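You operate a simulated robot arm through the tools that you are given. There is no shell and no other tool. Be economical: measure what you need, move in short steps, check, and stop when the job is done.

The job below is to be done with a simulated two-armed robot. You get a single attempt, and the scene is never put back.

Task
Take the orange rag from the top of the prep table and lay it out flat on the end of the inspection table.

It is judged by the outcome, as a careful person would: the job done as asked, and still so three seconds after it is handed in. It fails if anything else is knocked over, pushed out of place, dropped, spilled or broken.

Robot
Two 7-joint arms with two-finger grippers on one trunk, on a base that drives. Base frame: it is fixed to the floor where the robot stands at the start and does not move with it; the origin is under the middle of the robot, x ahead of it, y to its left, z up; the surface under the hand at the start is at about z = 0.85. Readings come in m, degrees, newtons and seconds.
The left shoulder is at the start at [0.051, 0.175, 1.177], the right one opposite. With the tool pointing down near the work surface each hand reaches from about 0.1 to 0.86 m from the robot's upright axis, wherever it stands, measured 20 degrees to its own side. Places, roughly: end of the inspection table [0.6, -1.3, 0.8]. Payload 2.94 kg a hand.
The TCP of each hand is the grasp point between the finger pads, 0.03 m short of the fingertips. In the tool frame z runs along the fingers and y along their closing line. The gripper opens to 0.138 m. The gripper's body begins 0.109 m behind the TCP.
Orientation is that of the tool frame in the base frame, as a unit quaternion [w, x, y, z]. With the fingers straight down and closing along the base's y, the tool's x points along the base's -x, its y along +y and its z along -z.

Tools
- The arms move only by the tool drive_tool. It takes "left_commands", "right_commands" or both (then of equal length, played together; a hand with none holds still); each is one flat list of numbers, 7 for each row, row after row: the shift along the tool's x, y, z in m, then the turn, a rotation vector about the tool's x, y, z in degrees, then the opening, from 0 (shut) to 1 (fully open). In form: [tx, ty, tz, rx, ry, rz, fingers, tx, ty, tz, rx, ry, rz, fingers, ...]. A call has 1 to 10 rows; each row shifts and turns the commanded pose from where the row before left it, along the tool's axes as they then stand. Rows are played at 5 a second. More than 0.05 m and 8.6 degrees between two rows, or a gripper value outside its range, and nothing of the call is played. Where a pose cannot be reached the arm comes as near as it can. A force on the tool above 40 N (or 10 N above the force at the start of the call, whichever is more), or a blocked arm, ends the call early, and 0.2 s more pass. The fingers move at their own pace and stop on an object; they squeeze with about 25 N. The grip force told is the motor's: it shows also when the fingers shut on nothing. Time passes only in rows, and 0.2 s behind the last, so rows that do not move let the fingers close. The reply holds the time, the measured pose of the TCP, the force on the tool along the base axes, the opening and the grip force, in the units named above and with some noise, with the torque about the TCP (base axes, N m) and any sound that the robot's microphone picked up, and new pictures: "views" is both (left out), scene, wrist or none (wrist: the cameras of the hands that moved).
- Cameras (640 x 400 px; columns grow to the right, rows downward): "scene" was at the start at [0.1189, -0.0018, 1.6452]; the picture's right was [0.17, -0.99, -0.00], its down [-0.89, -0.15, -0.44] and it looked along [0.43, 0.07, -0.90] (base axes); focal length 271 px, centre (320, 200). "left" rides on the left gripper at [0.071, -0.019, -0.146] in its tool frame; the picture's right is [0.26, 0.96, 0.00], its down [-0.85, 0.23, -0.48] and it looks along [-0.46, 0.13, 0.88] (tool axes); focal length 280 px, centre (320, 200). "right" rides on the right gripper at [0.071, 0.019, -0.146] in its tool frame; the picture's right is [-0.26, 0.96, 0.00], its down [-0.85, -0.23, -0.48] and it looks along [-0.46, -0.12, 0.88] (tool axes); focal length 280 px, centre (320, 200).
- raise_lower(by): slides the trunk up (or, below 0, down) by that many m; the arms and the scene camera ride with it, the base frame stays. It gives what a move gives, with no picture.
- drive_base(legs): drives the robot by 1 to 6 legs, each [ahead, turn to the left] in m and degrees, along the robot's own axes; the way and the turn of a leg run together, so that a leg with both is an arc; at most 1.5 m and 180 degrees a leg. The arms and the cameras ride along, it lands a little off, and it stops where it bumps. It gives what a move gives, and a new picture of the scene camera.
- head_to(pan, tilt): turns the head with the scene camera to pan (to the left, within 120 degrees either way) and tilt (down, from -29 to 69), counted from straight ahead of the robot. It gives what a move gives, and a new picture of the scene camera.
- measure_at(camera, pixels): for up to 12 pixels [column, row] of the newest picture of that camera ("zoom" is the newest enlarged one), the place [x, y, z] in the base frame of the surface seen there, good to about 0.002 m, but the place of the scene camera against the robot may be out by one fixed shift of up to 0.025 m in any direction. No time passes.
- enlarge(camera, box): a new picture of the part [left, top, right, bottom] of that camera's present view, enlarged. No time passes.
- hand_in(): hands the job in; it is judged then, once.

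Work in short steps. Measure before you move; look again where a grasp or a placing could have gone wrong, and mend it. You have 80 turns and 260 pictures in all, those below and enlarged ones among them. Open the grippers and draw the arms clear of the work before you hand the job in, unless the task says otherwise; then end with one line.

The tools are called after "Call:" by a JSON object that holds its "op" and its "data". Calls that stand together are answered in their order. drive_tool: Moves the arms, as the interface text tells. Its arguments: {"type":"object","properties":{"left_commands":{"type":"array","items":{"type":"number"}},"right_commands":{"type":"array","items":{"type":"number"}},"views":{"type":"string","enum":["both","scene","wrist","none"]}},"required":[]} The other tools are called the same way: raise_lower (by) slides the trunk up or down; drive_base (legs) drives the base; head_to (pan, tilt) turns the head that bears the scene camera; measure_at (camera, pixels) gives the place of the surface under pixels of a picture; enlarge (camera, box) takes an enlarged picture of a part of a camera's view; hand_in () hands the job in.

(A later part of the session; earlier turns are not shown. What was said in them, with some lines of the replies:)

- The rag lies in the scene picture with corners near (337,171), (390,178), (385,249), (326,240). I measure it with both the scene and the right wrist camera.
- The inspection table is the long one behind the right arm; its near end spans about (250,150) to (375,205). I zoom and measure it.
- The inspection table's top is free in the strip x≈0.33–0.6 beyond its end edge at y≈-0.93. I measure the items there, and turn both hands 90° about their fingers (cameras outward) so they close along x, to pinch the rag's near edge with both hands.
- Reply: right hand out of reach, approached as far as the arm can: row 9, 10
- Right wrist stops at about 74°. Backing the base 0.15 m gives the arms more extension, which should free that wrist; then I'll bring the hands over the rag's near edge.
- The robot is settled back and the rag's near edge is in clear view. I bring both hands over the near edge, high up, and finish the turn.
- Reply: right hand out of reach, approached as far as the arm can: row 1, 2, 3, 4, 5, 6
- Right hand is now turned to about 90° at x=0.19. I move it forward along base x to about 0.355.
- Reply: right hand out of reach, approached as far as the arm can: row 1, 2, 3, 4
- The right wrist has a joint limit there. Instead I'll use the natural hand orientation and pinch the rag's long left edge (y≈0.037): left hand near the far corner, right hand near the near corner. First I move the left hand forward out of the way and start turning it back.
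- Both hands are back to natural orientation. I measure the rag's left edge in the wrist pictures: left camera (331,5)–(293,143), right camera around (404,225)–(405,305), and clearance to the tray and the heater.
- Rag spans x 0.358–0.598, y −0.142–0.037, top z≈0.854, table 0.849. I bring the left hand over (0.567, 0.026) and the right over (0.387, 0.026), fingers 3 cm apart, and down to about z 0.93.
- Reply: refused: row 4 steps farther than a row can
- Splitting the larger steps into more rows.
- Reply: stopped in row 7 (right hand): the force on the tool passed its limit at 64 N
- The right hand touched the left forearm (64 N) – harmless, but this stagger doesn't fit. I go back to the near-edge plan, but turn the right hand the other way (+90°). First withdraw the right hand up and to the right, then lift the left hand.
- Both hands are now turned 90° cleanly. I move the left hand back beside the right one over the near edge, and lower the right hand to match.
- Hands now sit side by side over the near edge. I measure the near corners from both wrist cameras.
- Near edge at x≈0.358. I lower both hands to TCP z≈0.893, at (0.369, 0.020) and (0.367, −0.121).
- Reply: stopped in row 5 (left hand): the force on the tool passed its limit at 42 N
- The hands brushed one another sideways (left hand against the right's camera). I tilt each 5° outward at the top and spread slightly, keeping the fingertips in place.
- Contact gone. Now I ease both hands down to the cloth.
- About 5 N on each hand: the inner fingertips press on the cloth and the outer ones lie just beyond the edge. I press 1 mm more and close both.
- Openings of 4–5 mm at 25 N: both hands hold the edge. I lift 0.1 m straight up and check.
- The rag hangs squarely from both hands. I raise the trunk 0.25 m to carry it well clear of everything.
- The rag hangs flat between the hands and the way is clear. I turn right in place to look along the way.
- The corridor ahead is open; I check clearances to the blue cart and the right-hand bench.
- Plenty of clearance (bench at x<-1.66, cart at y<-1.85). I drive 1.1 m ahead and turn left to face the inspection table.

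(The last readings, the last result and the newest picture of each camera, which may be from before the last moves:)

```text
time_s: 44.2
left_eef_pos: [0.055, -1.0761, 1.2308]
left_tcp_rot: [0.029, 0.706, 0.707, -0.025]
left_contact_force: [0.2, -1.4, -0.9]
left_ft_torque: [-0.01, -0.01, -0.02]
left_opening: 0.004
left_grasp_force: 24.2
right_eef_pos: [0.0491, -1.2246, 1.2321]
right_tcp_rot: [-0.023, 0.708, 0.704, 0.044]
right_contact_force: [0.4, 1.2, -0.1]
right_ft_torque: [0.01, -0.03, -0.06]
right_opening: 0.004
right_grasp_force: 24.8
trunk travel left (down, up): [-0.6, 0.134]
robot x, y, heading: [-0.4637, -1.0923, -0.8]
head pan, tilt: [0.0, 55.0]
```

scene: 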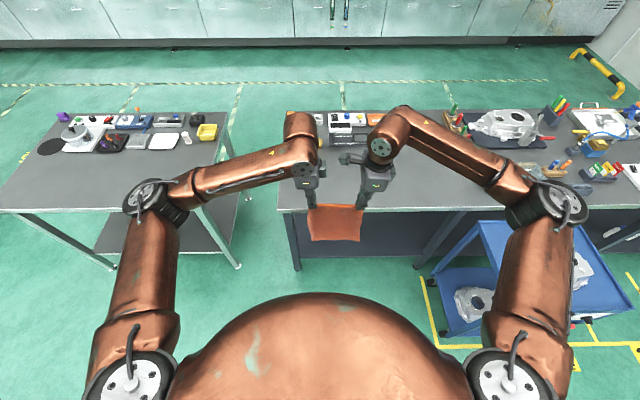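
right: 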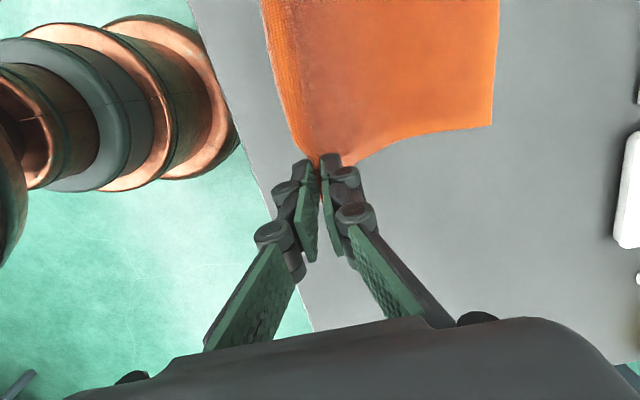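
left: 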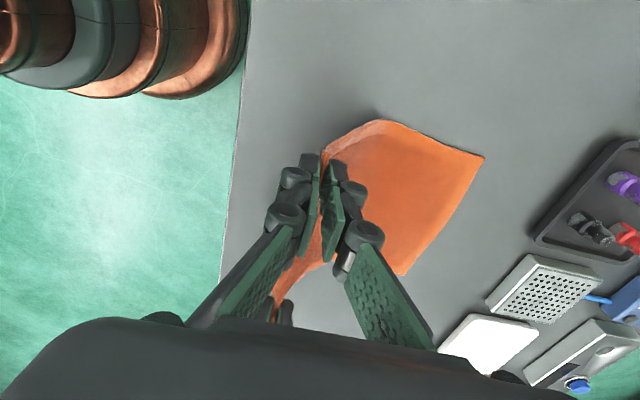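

I'm squarely before the table end, with the rag over y −1.06…−1.24. I advance 0.38 m, hands high over the table.

Call:
{"op": "drive_base", "data": {"legs": [[0.38, 0.8]]}}

Call:
{"op": "drive_tool", "data": {"left_commands": [0, 0, 0, 0, 0, 0, 0], "right_commands": [0, 0, 0, 0, 0, 0, 0], "views": "both"}}

```text
time_s: 46.6
left_eef_pos: [0.4294, -1.068, 1.2323]
left_tcp_rot: [0.029, 0.7, 0.713, -0.024]
left_contact_force: [-1.0, -1.6, 0.5]
left_ft_torque: [-0.01, -0.04, -0.05]
left_opening: 0.0035
left_grasp_force: 25.6
right_eef_pos: [0.4256, -1.2166, 1.2325]
right_tcp_rot: [-0.025, 0.702, 0.71, 0.044]
right_contact_force: [-0.1, 1.6, 0.8]
right_ft_torque: [0.01, -0.02, -0.08]
right_opening: 0.0046
right_grasp_force: 25.1
trunk travel left (down, up): [-0.6, 0.134]
robot x, y, heading: [-0.0901, -1.0961, 0.4]
head pan, tilt: [0.0, 55.0]
```

scene: 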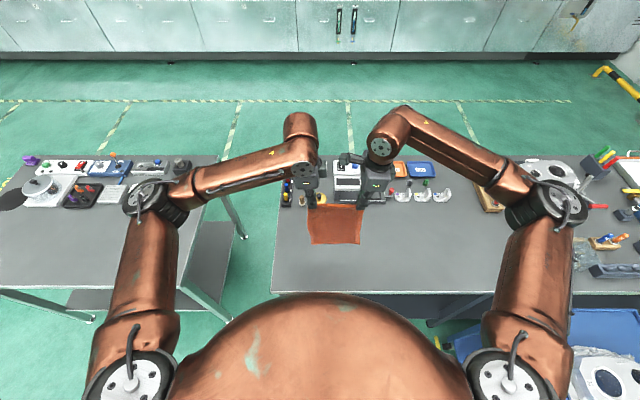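

```text
time_s: 47.0
left_eef_pos: [0.4285, -1.0681, 1.231]
left_tcp_rot: [0.029, 0.7, 0.713, -0.024]
left_contact_force: [-0.2, -0.7, 0.6]
left_ft_torque: [-0.03, -0.01, -0.03]
left_opening: 0.0041
left_grasp_force: 25.5
right_eef_pos: [0.4258, -1.2166, 1.2313]
right_tcp_rot: [-0.024, 0.702, 0.71, 0.043]
right_contact_force: [0.6, 1.3, -0.6]
right_ft_torque: [0.02, -0.07, -0.07]
right_opening: 0.0046
right_grasp_force: 25.1
trunk travel left (down, up): [-0.6, 0.134]
robot x, y, heading: [-0.087, -1.0935, 0.4]
head pan, tilt: [0.0, 55.0]
```

scene: 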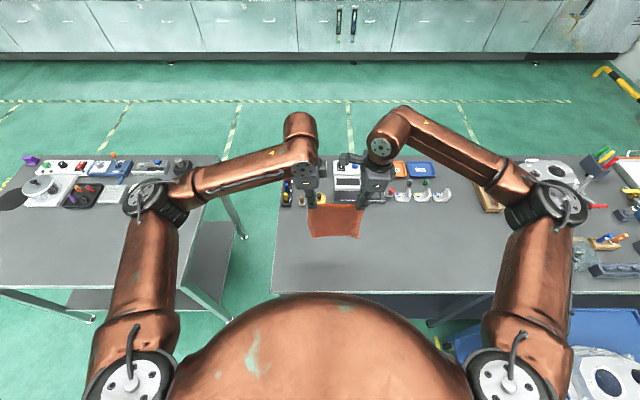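
right: 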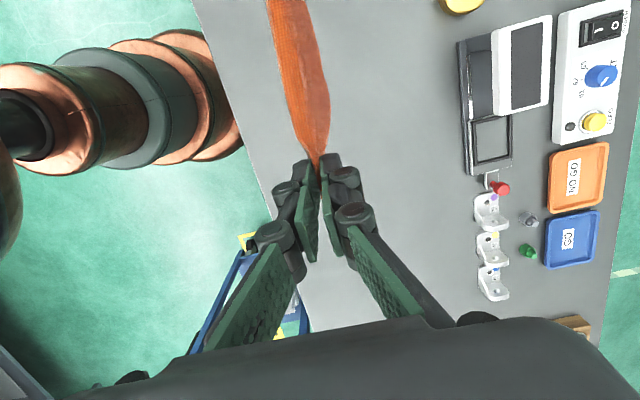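
left: 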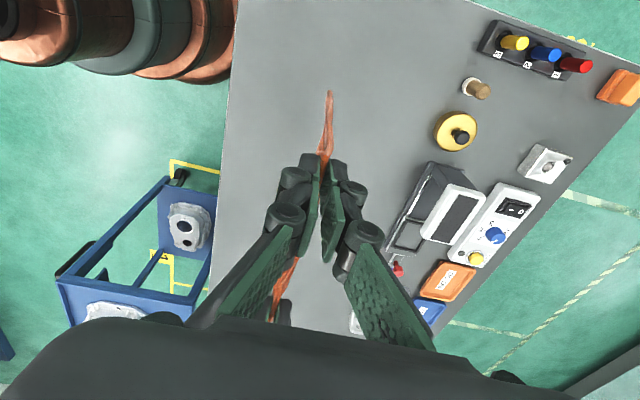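

I measure the table edge, top height and nearest items with the wrist cameras.

Call:
{"op": "measure_at", "data": {"camera": "left", "pixels": [[225, 160], [300, 60], [485, 50], [463, 85], [437, 135], [420, 180], [390, 245], [465, 5]]}}

Call:
{"op": "measure_at", "data": {"camera": "right", "pixels": [[225, 90], [420, 150], [462, 50], [468, 165], [476, 210], [480, 250], [485, 290], [300, 300]]}}

```text
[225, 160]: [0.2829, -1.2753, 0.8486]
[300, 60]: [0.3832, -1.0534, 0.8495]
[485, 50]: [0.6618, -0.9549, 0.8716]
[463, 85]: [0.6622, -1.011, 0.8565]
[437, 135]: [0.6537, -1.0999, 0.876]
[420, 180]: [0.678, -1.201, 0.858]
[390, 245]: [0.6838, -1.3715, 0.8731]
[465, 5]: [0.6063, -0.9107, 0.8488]
```

```text
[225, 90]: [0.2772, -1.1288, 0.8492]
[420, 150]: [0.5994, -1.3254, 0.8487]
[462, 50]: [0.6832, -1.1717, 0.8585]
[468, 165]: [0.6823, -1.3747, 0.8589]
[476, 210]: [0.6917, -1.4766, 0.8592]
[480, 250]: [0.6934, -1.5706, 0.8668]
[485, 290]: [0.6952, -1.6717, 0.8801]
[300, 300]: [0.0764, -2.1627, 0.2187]
```

Table edge at x≈0.275, top 0.849, nearest item at x≈0.645: the rag (0.24 m) goes to x≈0.34–0.58. I reach forward 0.14 m with both hands, then lower the trunk 0.1 m.

Call:
{"op": "drive_tool", "data": {"left_commands": [0, 0.028, 0, 0, 0, 0, 0, 0, 0.028, 0, 0, 0, 0, 0, 0, 0.028, 0, 0, 0, 0, 0, 0, 0.028, 0, 0, 0, 0, 0, 0, 0.028, 0, 0, 0, 0, 0, 0, 0, 0, 0, 0, 0, 0], "right_commands": [0, 0.028, 0, 0, 0, 0, 0, 0, 0.028, 0, 0, 0, 0, 0, 0, 0.028, 0, 0, 0, 0, 0, 0, 0.028, 0, 0, 0, 0, 0, 0, 0.028, 0, 0, 0, 0, 0, 0, 0, 0, 0, 0, 0, 0], "views": "none"}}

Call:
{"op": "raise_lower", "data": {"by": -0.1}}

Call:
{"op": "drive_tool", "data": {"left_commands": [0, 0, 0, 0, 0, 0, 0], "right_commands": [0, 0, 0, 0, 0, 0, 0], "views": "both"}}

```text
time_s: 48.4
left_eef_pos: [0.5693, -1.0648, 1.2329]
left_tcp_rot: [0.028, 0.701, 0.712, -0.025]
left_contact_force: [0.0, -1.6, 0.3]
left_ft_torque: [-0.09, -0.02, -0.03]
left_opening: 0.0035
left_grasp_force: 24.5
right_eef_pos: [0.5649, -1.2145, 1.2361]
right_tcp_rot: [-0.024, 0.702, 0.71, 0.044]
right_contact_force: [0.1, 2.0, -0.6]
right_ft_torque: [0.08, -0.07, -0.07]
right_opening: 0.0047
right_grasp_force: 24.8
trunk travel left (down, up): [-0.6, 0.134]
robot x, y, heading: [-0.092, -1.0938, 0.2]
head pan, tilt: [0.0, 55.0]
```

```text
time_s: 49.7
left_eef_pos: [0.5684, -1.0648, 1.1333]
left_tcp_rot: [0.029, 0.7, 0.713, -0.024]
left_contact_force: [0.2, -3.2, 0.2]
left_ft_torque: [-0.03, -0.04, -0.01]
left_opening: 0.0036
left_grasp_force: 24.2
right_eef_pos: [0.5657, -1.2158, 1.1354]
right_tcp_rot: [-0.024, 0.703, 0.71, 0.044]
right_contact_force: [0.4, 2.4, -1.1]
right_ft_torque: [0.02, -0.02, -0.07]
right_opening: 0.0047
right_grasp_force: 24.9
trunk travel left (down, up): [-0.5, 0.234]
robot x, y, heading: [-0.086, -1.0936, 0.3]
head pan, tilt: [0.0, 55.0]
```

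```text
time_s: 50.1
left_eef_pos: [0.5702, -1.0655, 1.1326]
left_tcp_rot: [0.029, 0.7, 0.713, -0.024]
left_contact_force: [-0.5, -2.1, 0.3]
left_ft_torque: [-0.05, -0.01, -0.02]
left_opening: 0.0036
left_grasp_force: 24.4
right_eef_pos: [0.5662, -1.2154, 1.1344]
right_tcp_rot: [-0.024, 0.703, 0.71, 0.043]
right_contact_force: [-0.1, 2.1, -0.4]
right_ft_torque: [0.05, -0.03, -0.05]
right_opening: 0.0045
right_grasp_force: 25.5
trunk travel left (down, up): [-0.5, 0.234]
robot x, y, heading: [-0.089, -1.093, 0.2]
head pan, tilt: [0.0, 55.0]
```

scene: 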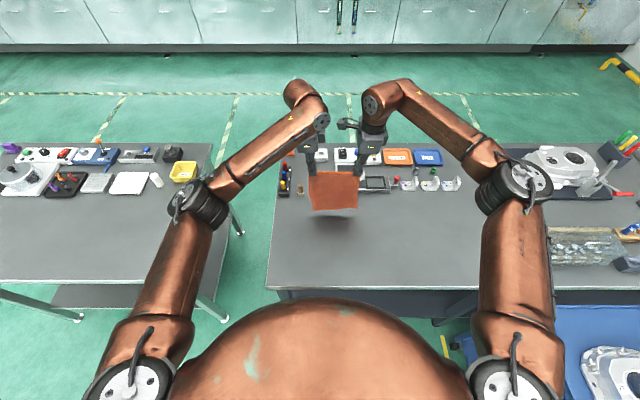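
right: 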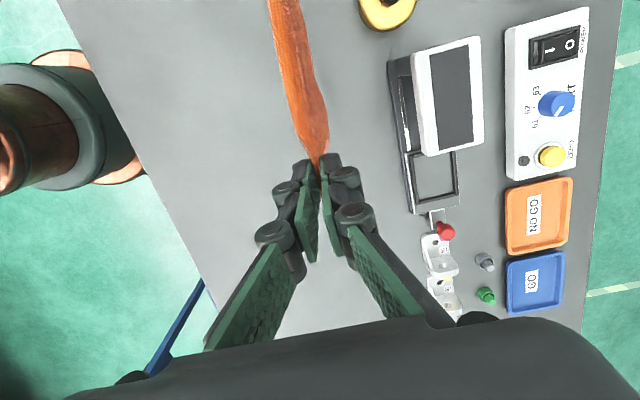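
left: 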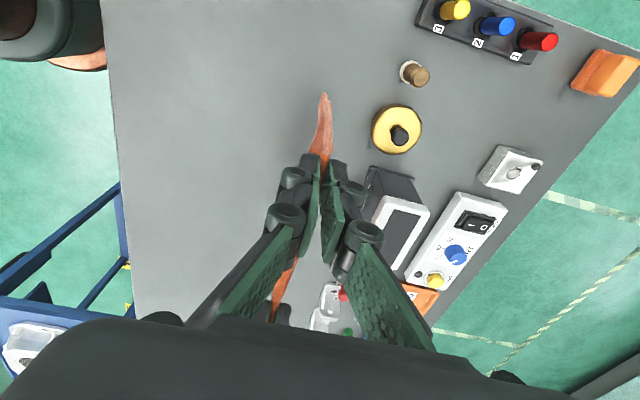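

Bottom edge height: I measure the hanging rag in the scene view (bottom near row 208) against its top.

Call:
{"op": "measure_at", "data": {"camera": "scene", "pixels": [[315, 206], [335, 206], [353, 205], [335, 178], [315, 178], [335, 190]]}}

```text
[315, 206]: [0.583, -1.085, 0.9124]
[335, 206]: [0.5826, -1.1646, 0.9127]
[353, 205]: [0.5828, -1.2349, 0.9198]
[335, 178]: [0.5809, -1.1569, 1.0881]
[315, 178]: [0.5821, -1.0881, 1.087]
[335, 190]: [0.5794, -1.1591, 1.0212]
```

Bottom hem is at about z 0.895 (scene reads ~0.011 high), x≈0.57. I lower until it just touches, then follow an arc down and back toward the robot so the rag lays out; stop at about 60° to check.

Call:
{"op": "drive_tool", "data": {"left_commands": [0.0011, 0, 0.019, 0, 0, 0, 0, 0.0011, 0, 0.019, 0, 0, 0, 0, 0.0007, -0.035, 0.011, 0, 0, 0, 0, 0.0006, -0.034, 0.01, 0, 0, 0, 0, 0.0008, -0.033, 0.014, 0, 0, 0, 0, 0.0012, -0.03, 0.02, 0, 0, 0, 0, 0.0016, -0.025, 0.026, 0, 0, 0, 0, 0.0017, -0.02, 0.029, 0, 0, 0, 0], "right_commands": [-0.0014, 0, 0.019, 0, 0, 0, 0, -0.0014, 0, 0.019, 0, 0, 0, 0, -0.0008, -0.035, 0.011, 0, 0, 0, 0, -0.0007, -0.034, 0.01, 0, 0, 0, 0, -0.001, -0.033, 0.014, 0, 0, 0, 0, -0.0015, -0.03, 0.02, 0, 0, 0, 0, -0.002, -0.025, 0.026, 0, 0, 0, 0, -0.0022, -0.02, 0.029, 0, 0, 0, 0], "views": "both"}}

```text
time_s: 51.9
left_eef_pos: [0.3954, -1.0716, 0.9831]
left_tcp_rot: [0.028, 0.7, 0.713, -0.024]
left_contact_force: [1.1, 0.3, -0.3]
left_ft_torque: [0.01, 0.01, 0.0]
left_opening: 0.0038
left_grasp_force: 24.5
right_eef_pos: [0.3918, -1.2128, 0.982]
right_tcp_rot: [-0.024, 0.703, 0.71, 0.043]
right_contact_force: [-0.1, 0.2, -0.3]
right_ft_torque: [-0.03, -0.01, -0.09]
right_opening: 0.0043
right_grasp_force: 25.4
trunk travel left (down, up): [-0.5, 0.234]
robot x, y, heading: [-0.086, -1.0926, 0.5]
head pan, tilt: [0.0, 55.0]
```

scene: 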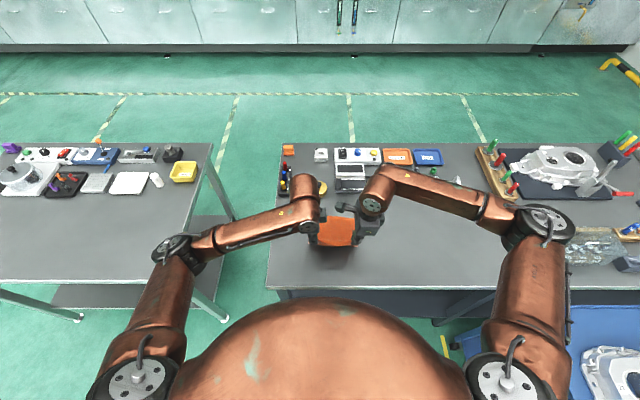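
right: 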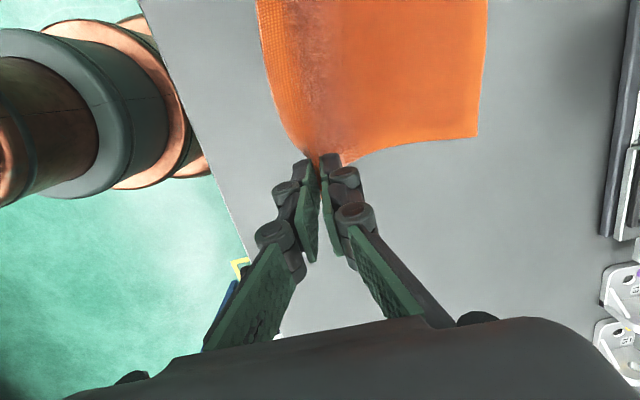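
left: 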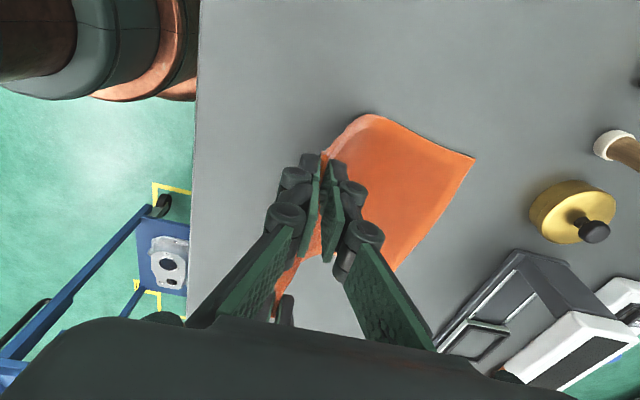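

The rag is laying out forward smoothly. I check where the far corners rest.

Call:
{"op": "measure_at", "data": {"camera": "left", "pixels": [[469, 158], [400, 266], [440, 180], [400, 200]]}}

Call:
{"op": "measure_at", "data": {"camera": "right", "pixels": [[475, 134], [484, 10], [400, 100], [350, 60]]}}

```text
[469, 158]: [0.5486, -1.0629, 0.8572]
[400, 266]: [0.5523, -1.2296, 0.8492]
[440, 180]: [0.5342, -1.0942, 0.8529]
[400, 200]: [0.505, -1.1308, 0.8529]
```

```text
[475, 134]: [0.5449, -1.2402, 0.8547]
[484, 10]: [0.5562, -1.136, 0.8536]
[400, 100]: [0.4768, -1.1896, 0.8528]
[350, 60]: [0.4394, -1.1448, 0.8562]
```

Far edge rests at x≈0.549. I finish the lay-down to TCP about (0.343, z 0.885), keeping the sheet lightly taut.

Call:
{"op": "drive_tool", "data": {"left_commands": [0.0013, -0.016, 0.02, 0, 0, 0, 0, 0.0014, -0.014, 0.022, 0, 0, 0, 0, 0.0014, -0.011, 0.023, 0, 0, 0, 0, 0.0012, -0.007, 0.02, 0, 0, 0, 0, 0.0007, -0.003, 0.012, 0, 0, 0, 0, 0, 0, 0, 0, 0, 0, 0], "right_commands": [-0.0015, -0.016, 0.02, 0, 0, 0, 0, -0.0016, -0.014, 0.022, 0, 0, 0, 0, -0.0016, -0.011, 0.023, 0, 0, 0, 0, -0.0014, -0.007, 0.02, 0, 0, 0, 0, -0.0009, -0.003, 0.012, 0, 0, 0, 0, 0, 0, 0, 0, 0, 0, 0], "views": "wrist"}}

```text
time_s: 53.3
left_eef_pos: [0.3428, -1.0737, 0.8869]
left_tcp_rot: [0.028, 0.7, 0.713, -0.024]
left_contact_force: [0.8, 0.3, 1.1]
left_ft_torque: [0.01, -0.01, -0.04]
left_opening: 0.0041
left_grasp_force: 25.1
right_eef_pos: [0.3463, -1.2118, 0.8834]
right_tcp_rot: [-0.023, 0.702, 0.71, 0.044]
right_contact_force: [1.6, -1.1, 6.6]
right_ft_torque: [-0.01, -0.07, -0.05]
right_opening: 0.0045
right_grasp_force: 25.0
trunk travel left (down, up): [-0.5, 0.234]
robot x, y, heading: [-0.0883, -1.0948, 0.2]
head pan, tilt: [0.0, 55.0]
```

right: 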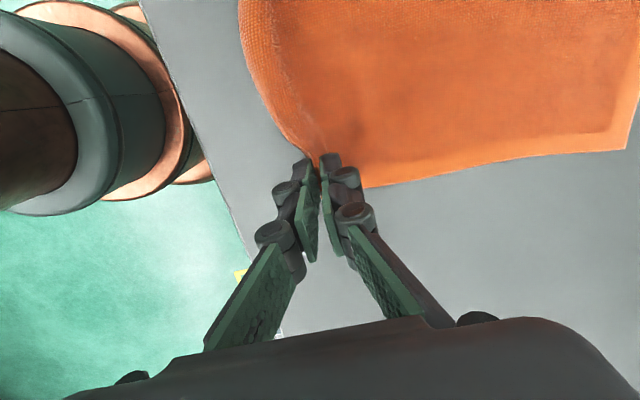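
left: 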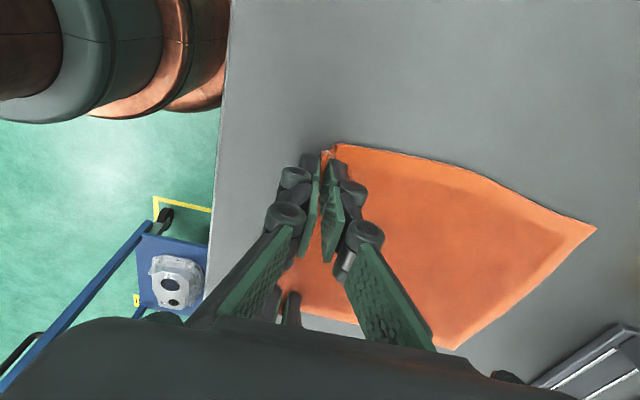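

Lying flat; the edge between the hands has a slight bulge as the hands drew 9 mm closer. I spread them 4 mm each, pull 3 mm back, then ease up 3 mm and open.

Call:
{"op": "drive_tool", "data": {"left_commands": [0.004, -0.002, 0.001, 0, 0, 0, 0, 0, -0.002, 0, 0, 0, 0, 0, 0, 0, -0.002, 0, 0, 0, 0, 0, 0, 0, 0, 0, 0, 0.15, 0, 0, 0, 0, 0, 0, 0.3, 0, 0, 0, 0, 0, 0, 0.3], "right_commands": [-0.004, -0.002, -0.001, 0, 0, 0, 0, 0, -0.002, 0, 0, 0, 0, 0, 0, 0, -0.002, 0, 0, 0, 0, 0, 0, 0, 0, 0, 0, 0.15, 0, 0, 0, 0, 0, 0, 0.3, 0, 0, 0, 0, 0, 0, 0.3], "views": "wrist"}}

```text
time_s: 54.7
left_eef_pos: [0.3384, -1.0701, 0.8849]
left_tcp_rot: [0.029, 0.699, 0.714, -0.025]
left_contact_force: [-0.1, 0.4, -0.7]
left_ft_torque: [0.0, 0.01, 0.02]
left_opening: 0.0412
left_grasp_force: 0.1
right_eef_pos: [0.3401, -1.2164, 0.8855]
right_tcp_rot: [-0.024, 0.702, 0.71, 0.044]
right_contact_force: [-0.9, -0.1, 2.7]
right_ft_torque: [-0.01, -0.02, -0.01]
right_opening: 0.0414
right_grasp_force: 0.0
trunk travel left (down, up): [-0.5, 0.234]
robot x, y, heading: [-0.0891, -1.0921, 0.2]
head pan, tilt: [0.0, 55.0]
```

right: 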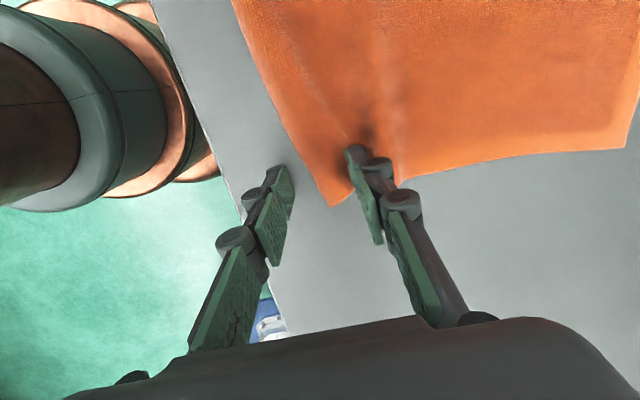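
left: 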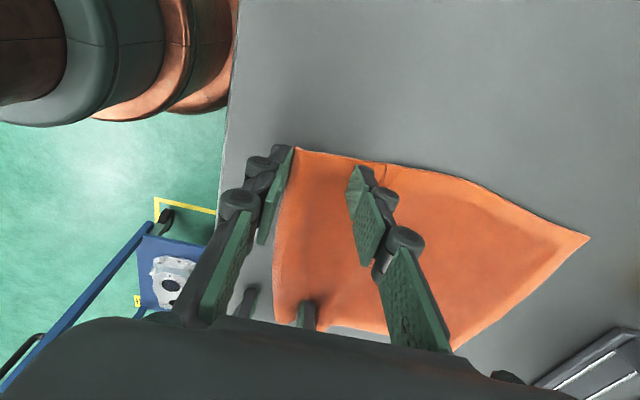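

Released; a small ridge remains near the inner fingers. I lift both hands straight up 0.12 m and look.

Call:
{"op": "drive_tool", "data": {"left_commands": [-0.0004, -0.002, -0.01, 0, 0, 0, 0.3, -0.0016, 0, -0.022, 0, 0, 0, 0.3, -0.0016, 0, -0.022, 0, 0, 0, 0.3, -0.0016, 0, -0.022, 0, 0, 0, 0.3, -0.0016, 0, -0.022, 0, 0, 0, 0.3, -0.0016, 0, -0.022, 0, 0, 0, 0.3, 0, 0, 0, 0, 0, 0, 0.3], "right_commands": [0.0004, -0.002, -0.01, 0, 0, 0, 0.3, 0.0016, 0, -0.022, 0, 0, 0, 0.3, 0.0016, 0, -0.022, 0, 0, 0, 0.3, 0.0016, 0, -0.022, 0, 0, 0, 0.3, 0.0016, 0, -0.022, 0, 0, 0, 0.3, 0.0016, 0, -0.022, 0, 0, 0, 0.3, 0, 0, 0, 0, 0, 0, 0.3], "views": "both"}}

```text
time_s: 56.3
left_eef_pos: [0.3363, -1.0677, 1.0055]
left_tcp_rot: [0.028, 0.7, 0.714, -0.024]
left_contact_force: [-0.4, -0.7, 0.3]
left_ft_torque: [-0.01, 0.01, 0.0]
left_opening: 0.0415
left_grasp_force: 0.1
right_eef_pos: [0.3358, -1.2188, 1.0054]
right_tcp_rot: [-0.024, 0.702, 0.711, 0.044]
right_contact_force: [0.4, 0.8, 0.1]
right_ft_torque: [0.01, 0.0, 0.01]
right_opening: 0.0414
right_grasp_force: 0.1
trunk travel left (down, up): [-0.5, 0.234]
robot x, y, heading: [-0.0875, -1.0961, 0.3]
head pan, tilt: [0.0, 55.0]
```

scene: 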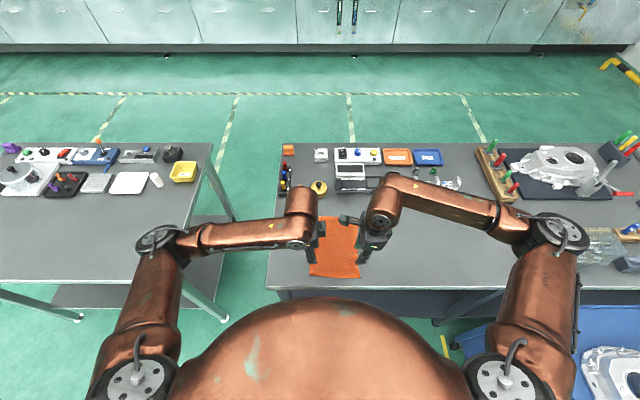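
right: 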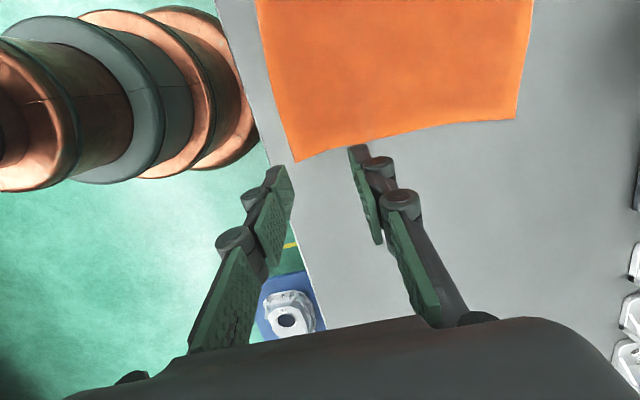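
left: 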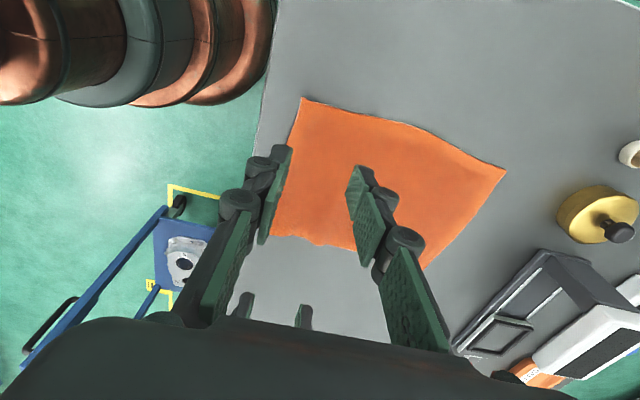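

The rag has relaxed flat (corners at left image (302,98), (505,172)). I raise the trunk and back the robot off to draw clear and inspect.

Call:
{"op": "raise_lower", "data": {"by": 0.2}}

Call:
{"op": "drive_base", "data": {"legs": [[-0.35, 0]]}}

Call:
{"op": "enlarge", "data": {"camera": "scene", "box": [240, 90, 440, 240]}}

```text
time_s: 58.5
left_eef_pos: [0.3352, -1.0688, 1.2056]
left_tcp_rot: [0.028, 0.699, 0.714, -0.024]
left_contact_force: [-0.6, -0.3, 0.4]
left_ft_torque: [0.02, -0.01, -0.01]
left_opening: 0.0412
left_grasp_force: 0.0
right_eef_pos: [0.3359, -1.2192, 1.2062]
right_tcp_rot: [-0.024, 0.702, 0.711, 0.043]
right_contact_force: [0.1, 0.0, 1.4]
right_ft_torque: [0.0, -0.03, -0.01]
right_opening: 0.0414
right_grasp_force: 0.2
trunk travel left (down, up): [-0.7, 0.034]
robot x, y, heading: [-0.0883, -1.0944, 0.4]
head pan, tilt: [0.0, 55.0]
```

```text
time_s: 60.8
left_eef_pos: [-0.024, -1.0716, 1.2067]
left_tcp_rot: [0.029, 0.699, 0.714, -0.024]
left_contact_force: [-0.4, -0.2, -0.2]
left_ft_torque: [-0.02, 0.01, 0.01]
left_opening: 0.0413
left_grasp_force: 0.2
right_eef_pos: [-0.0231, -1.2209, 1.2045]
right_tcp_rot: [-0.024, 0.702, 0.711, 0.044]
right_contact_force: [1.4, 0.3, -0.3]
right_ft_torque: [-0.03, 0.0, 0.0]
right_opening: 0.0414
right_grasp_force: 0.1
trunk travel left (down, up): [-0.7, 0.034]
robot x, y, heading: [-0.4467, -1.0962, 0.5]
head pan, tilt: [0.0, 55.0]
```

scene: 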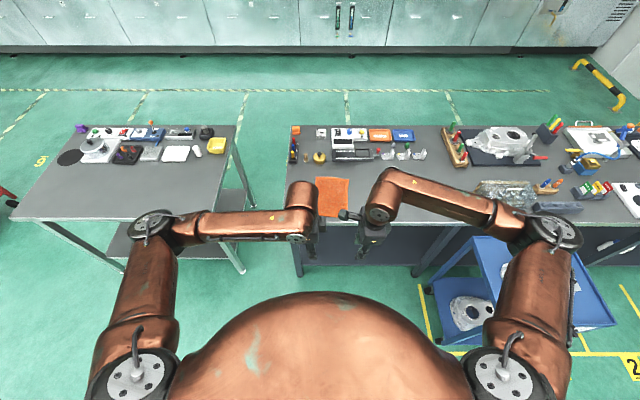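

```text
2.67 times, centred on (340, 165) of scene
```

zoom: 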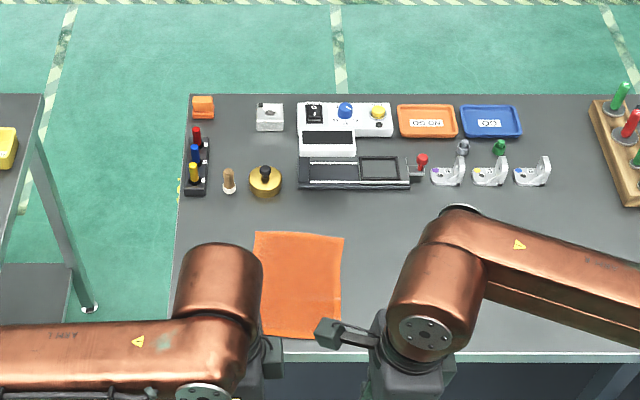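

The rag lies flat on the table end, nothing else moved. I open the grippers fully and spot-check its heights.

Call:
{"op": "drive_tool", "data": {"left_commands": [0, 0, 0, 0, 0, 0, 0.8, 0, 0, 0, 0, 0, 0, 1, 0, 0, 0, 0, 0, 0, 1, 0, 0, 0, 0, 0, 0, 1], "right_commands": [0, 0, 0, 0, 0, 0, 0.8, 0, 0, 0, 0, 0, 0, 1, 0, 0, 0, 0, 0, 0, 1, 0, 0, 0, 0, 0, 0, 1], "views": "none"}}

Call:
{"op": "measure_at", "data": {"camera": "zoom", "pixels": [[258, 236], [339, 241], [335, 310], [300, 333], [270, 325], [300, 280], [300, 345], [320, 325]]}}

```text
time_s: 61.8
left_eef_pos: [-0.024, -1.0718, 1.2075]
left_tcp_rot: [0.028, 0.699, 0.714, -0.025]
left_contact_force: [-0.1, -0.3, -0.4]
left_ft_torque: [-0.02, 0.01, -0.03]
left_opening: 0.1295
left_grasp_force: 0.2
right_eef_pos: [-0.0227, -1.2212, 1.2056]
right_tcp_rot: [-0.024, 0.702, 0.71, 0.043]
right_contact_force: [1.0, -0.3, 0.8]
right_ft_torque: [0.0, 0.0, -0.02]
right_opening: 0.1294
right_grasp_force: 0.1
trunk travel left (down, up): [-0.7, 0.034]
robot x, y, heading: [-0.4457, -1.0932, 0.6]
head pan, tilt: [0.0, 55.0]
```

```text
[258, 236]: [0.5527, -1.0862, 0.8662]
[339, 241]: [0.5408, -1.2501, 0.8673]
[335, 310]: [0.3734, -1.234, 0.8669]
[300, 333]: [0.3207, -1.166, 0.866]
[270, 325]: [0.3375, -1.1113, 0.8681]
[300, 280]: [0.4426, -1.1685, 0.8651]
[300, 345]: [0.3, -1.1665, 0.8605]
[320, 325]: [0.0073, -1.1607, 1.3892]
```

The rag's height is even (0.865–0.868) across its area, fully on the table, and the arms are clear. I hand in.

Call:
{"op": "hand_in", "data": {}}

```text
The job is handed in.
```

The orange rag is laid out flat on the end of the inspection table. No other object was disturbed, the grippers are open and the arms are drawn clear.
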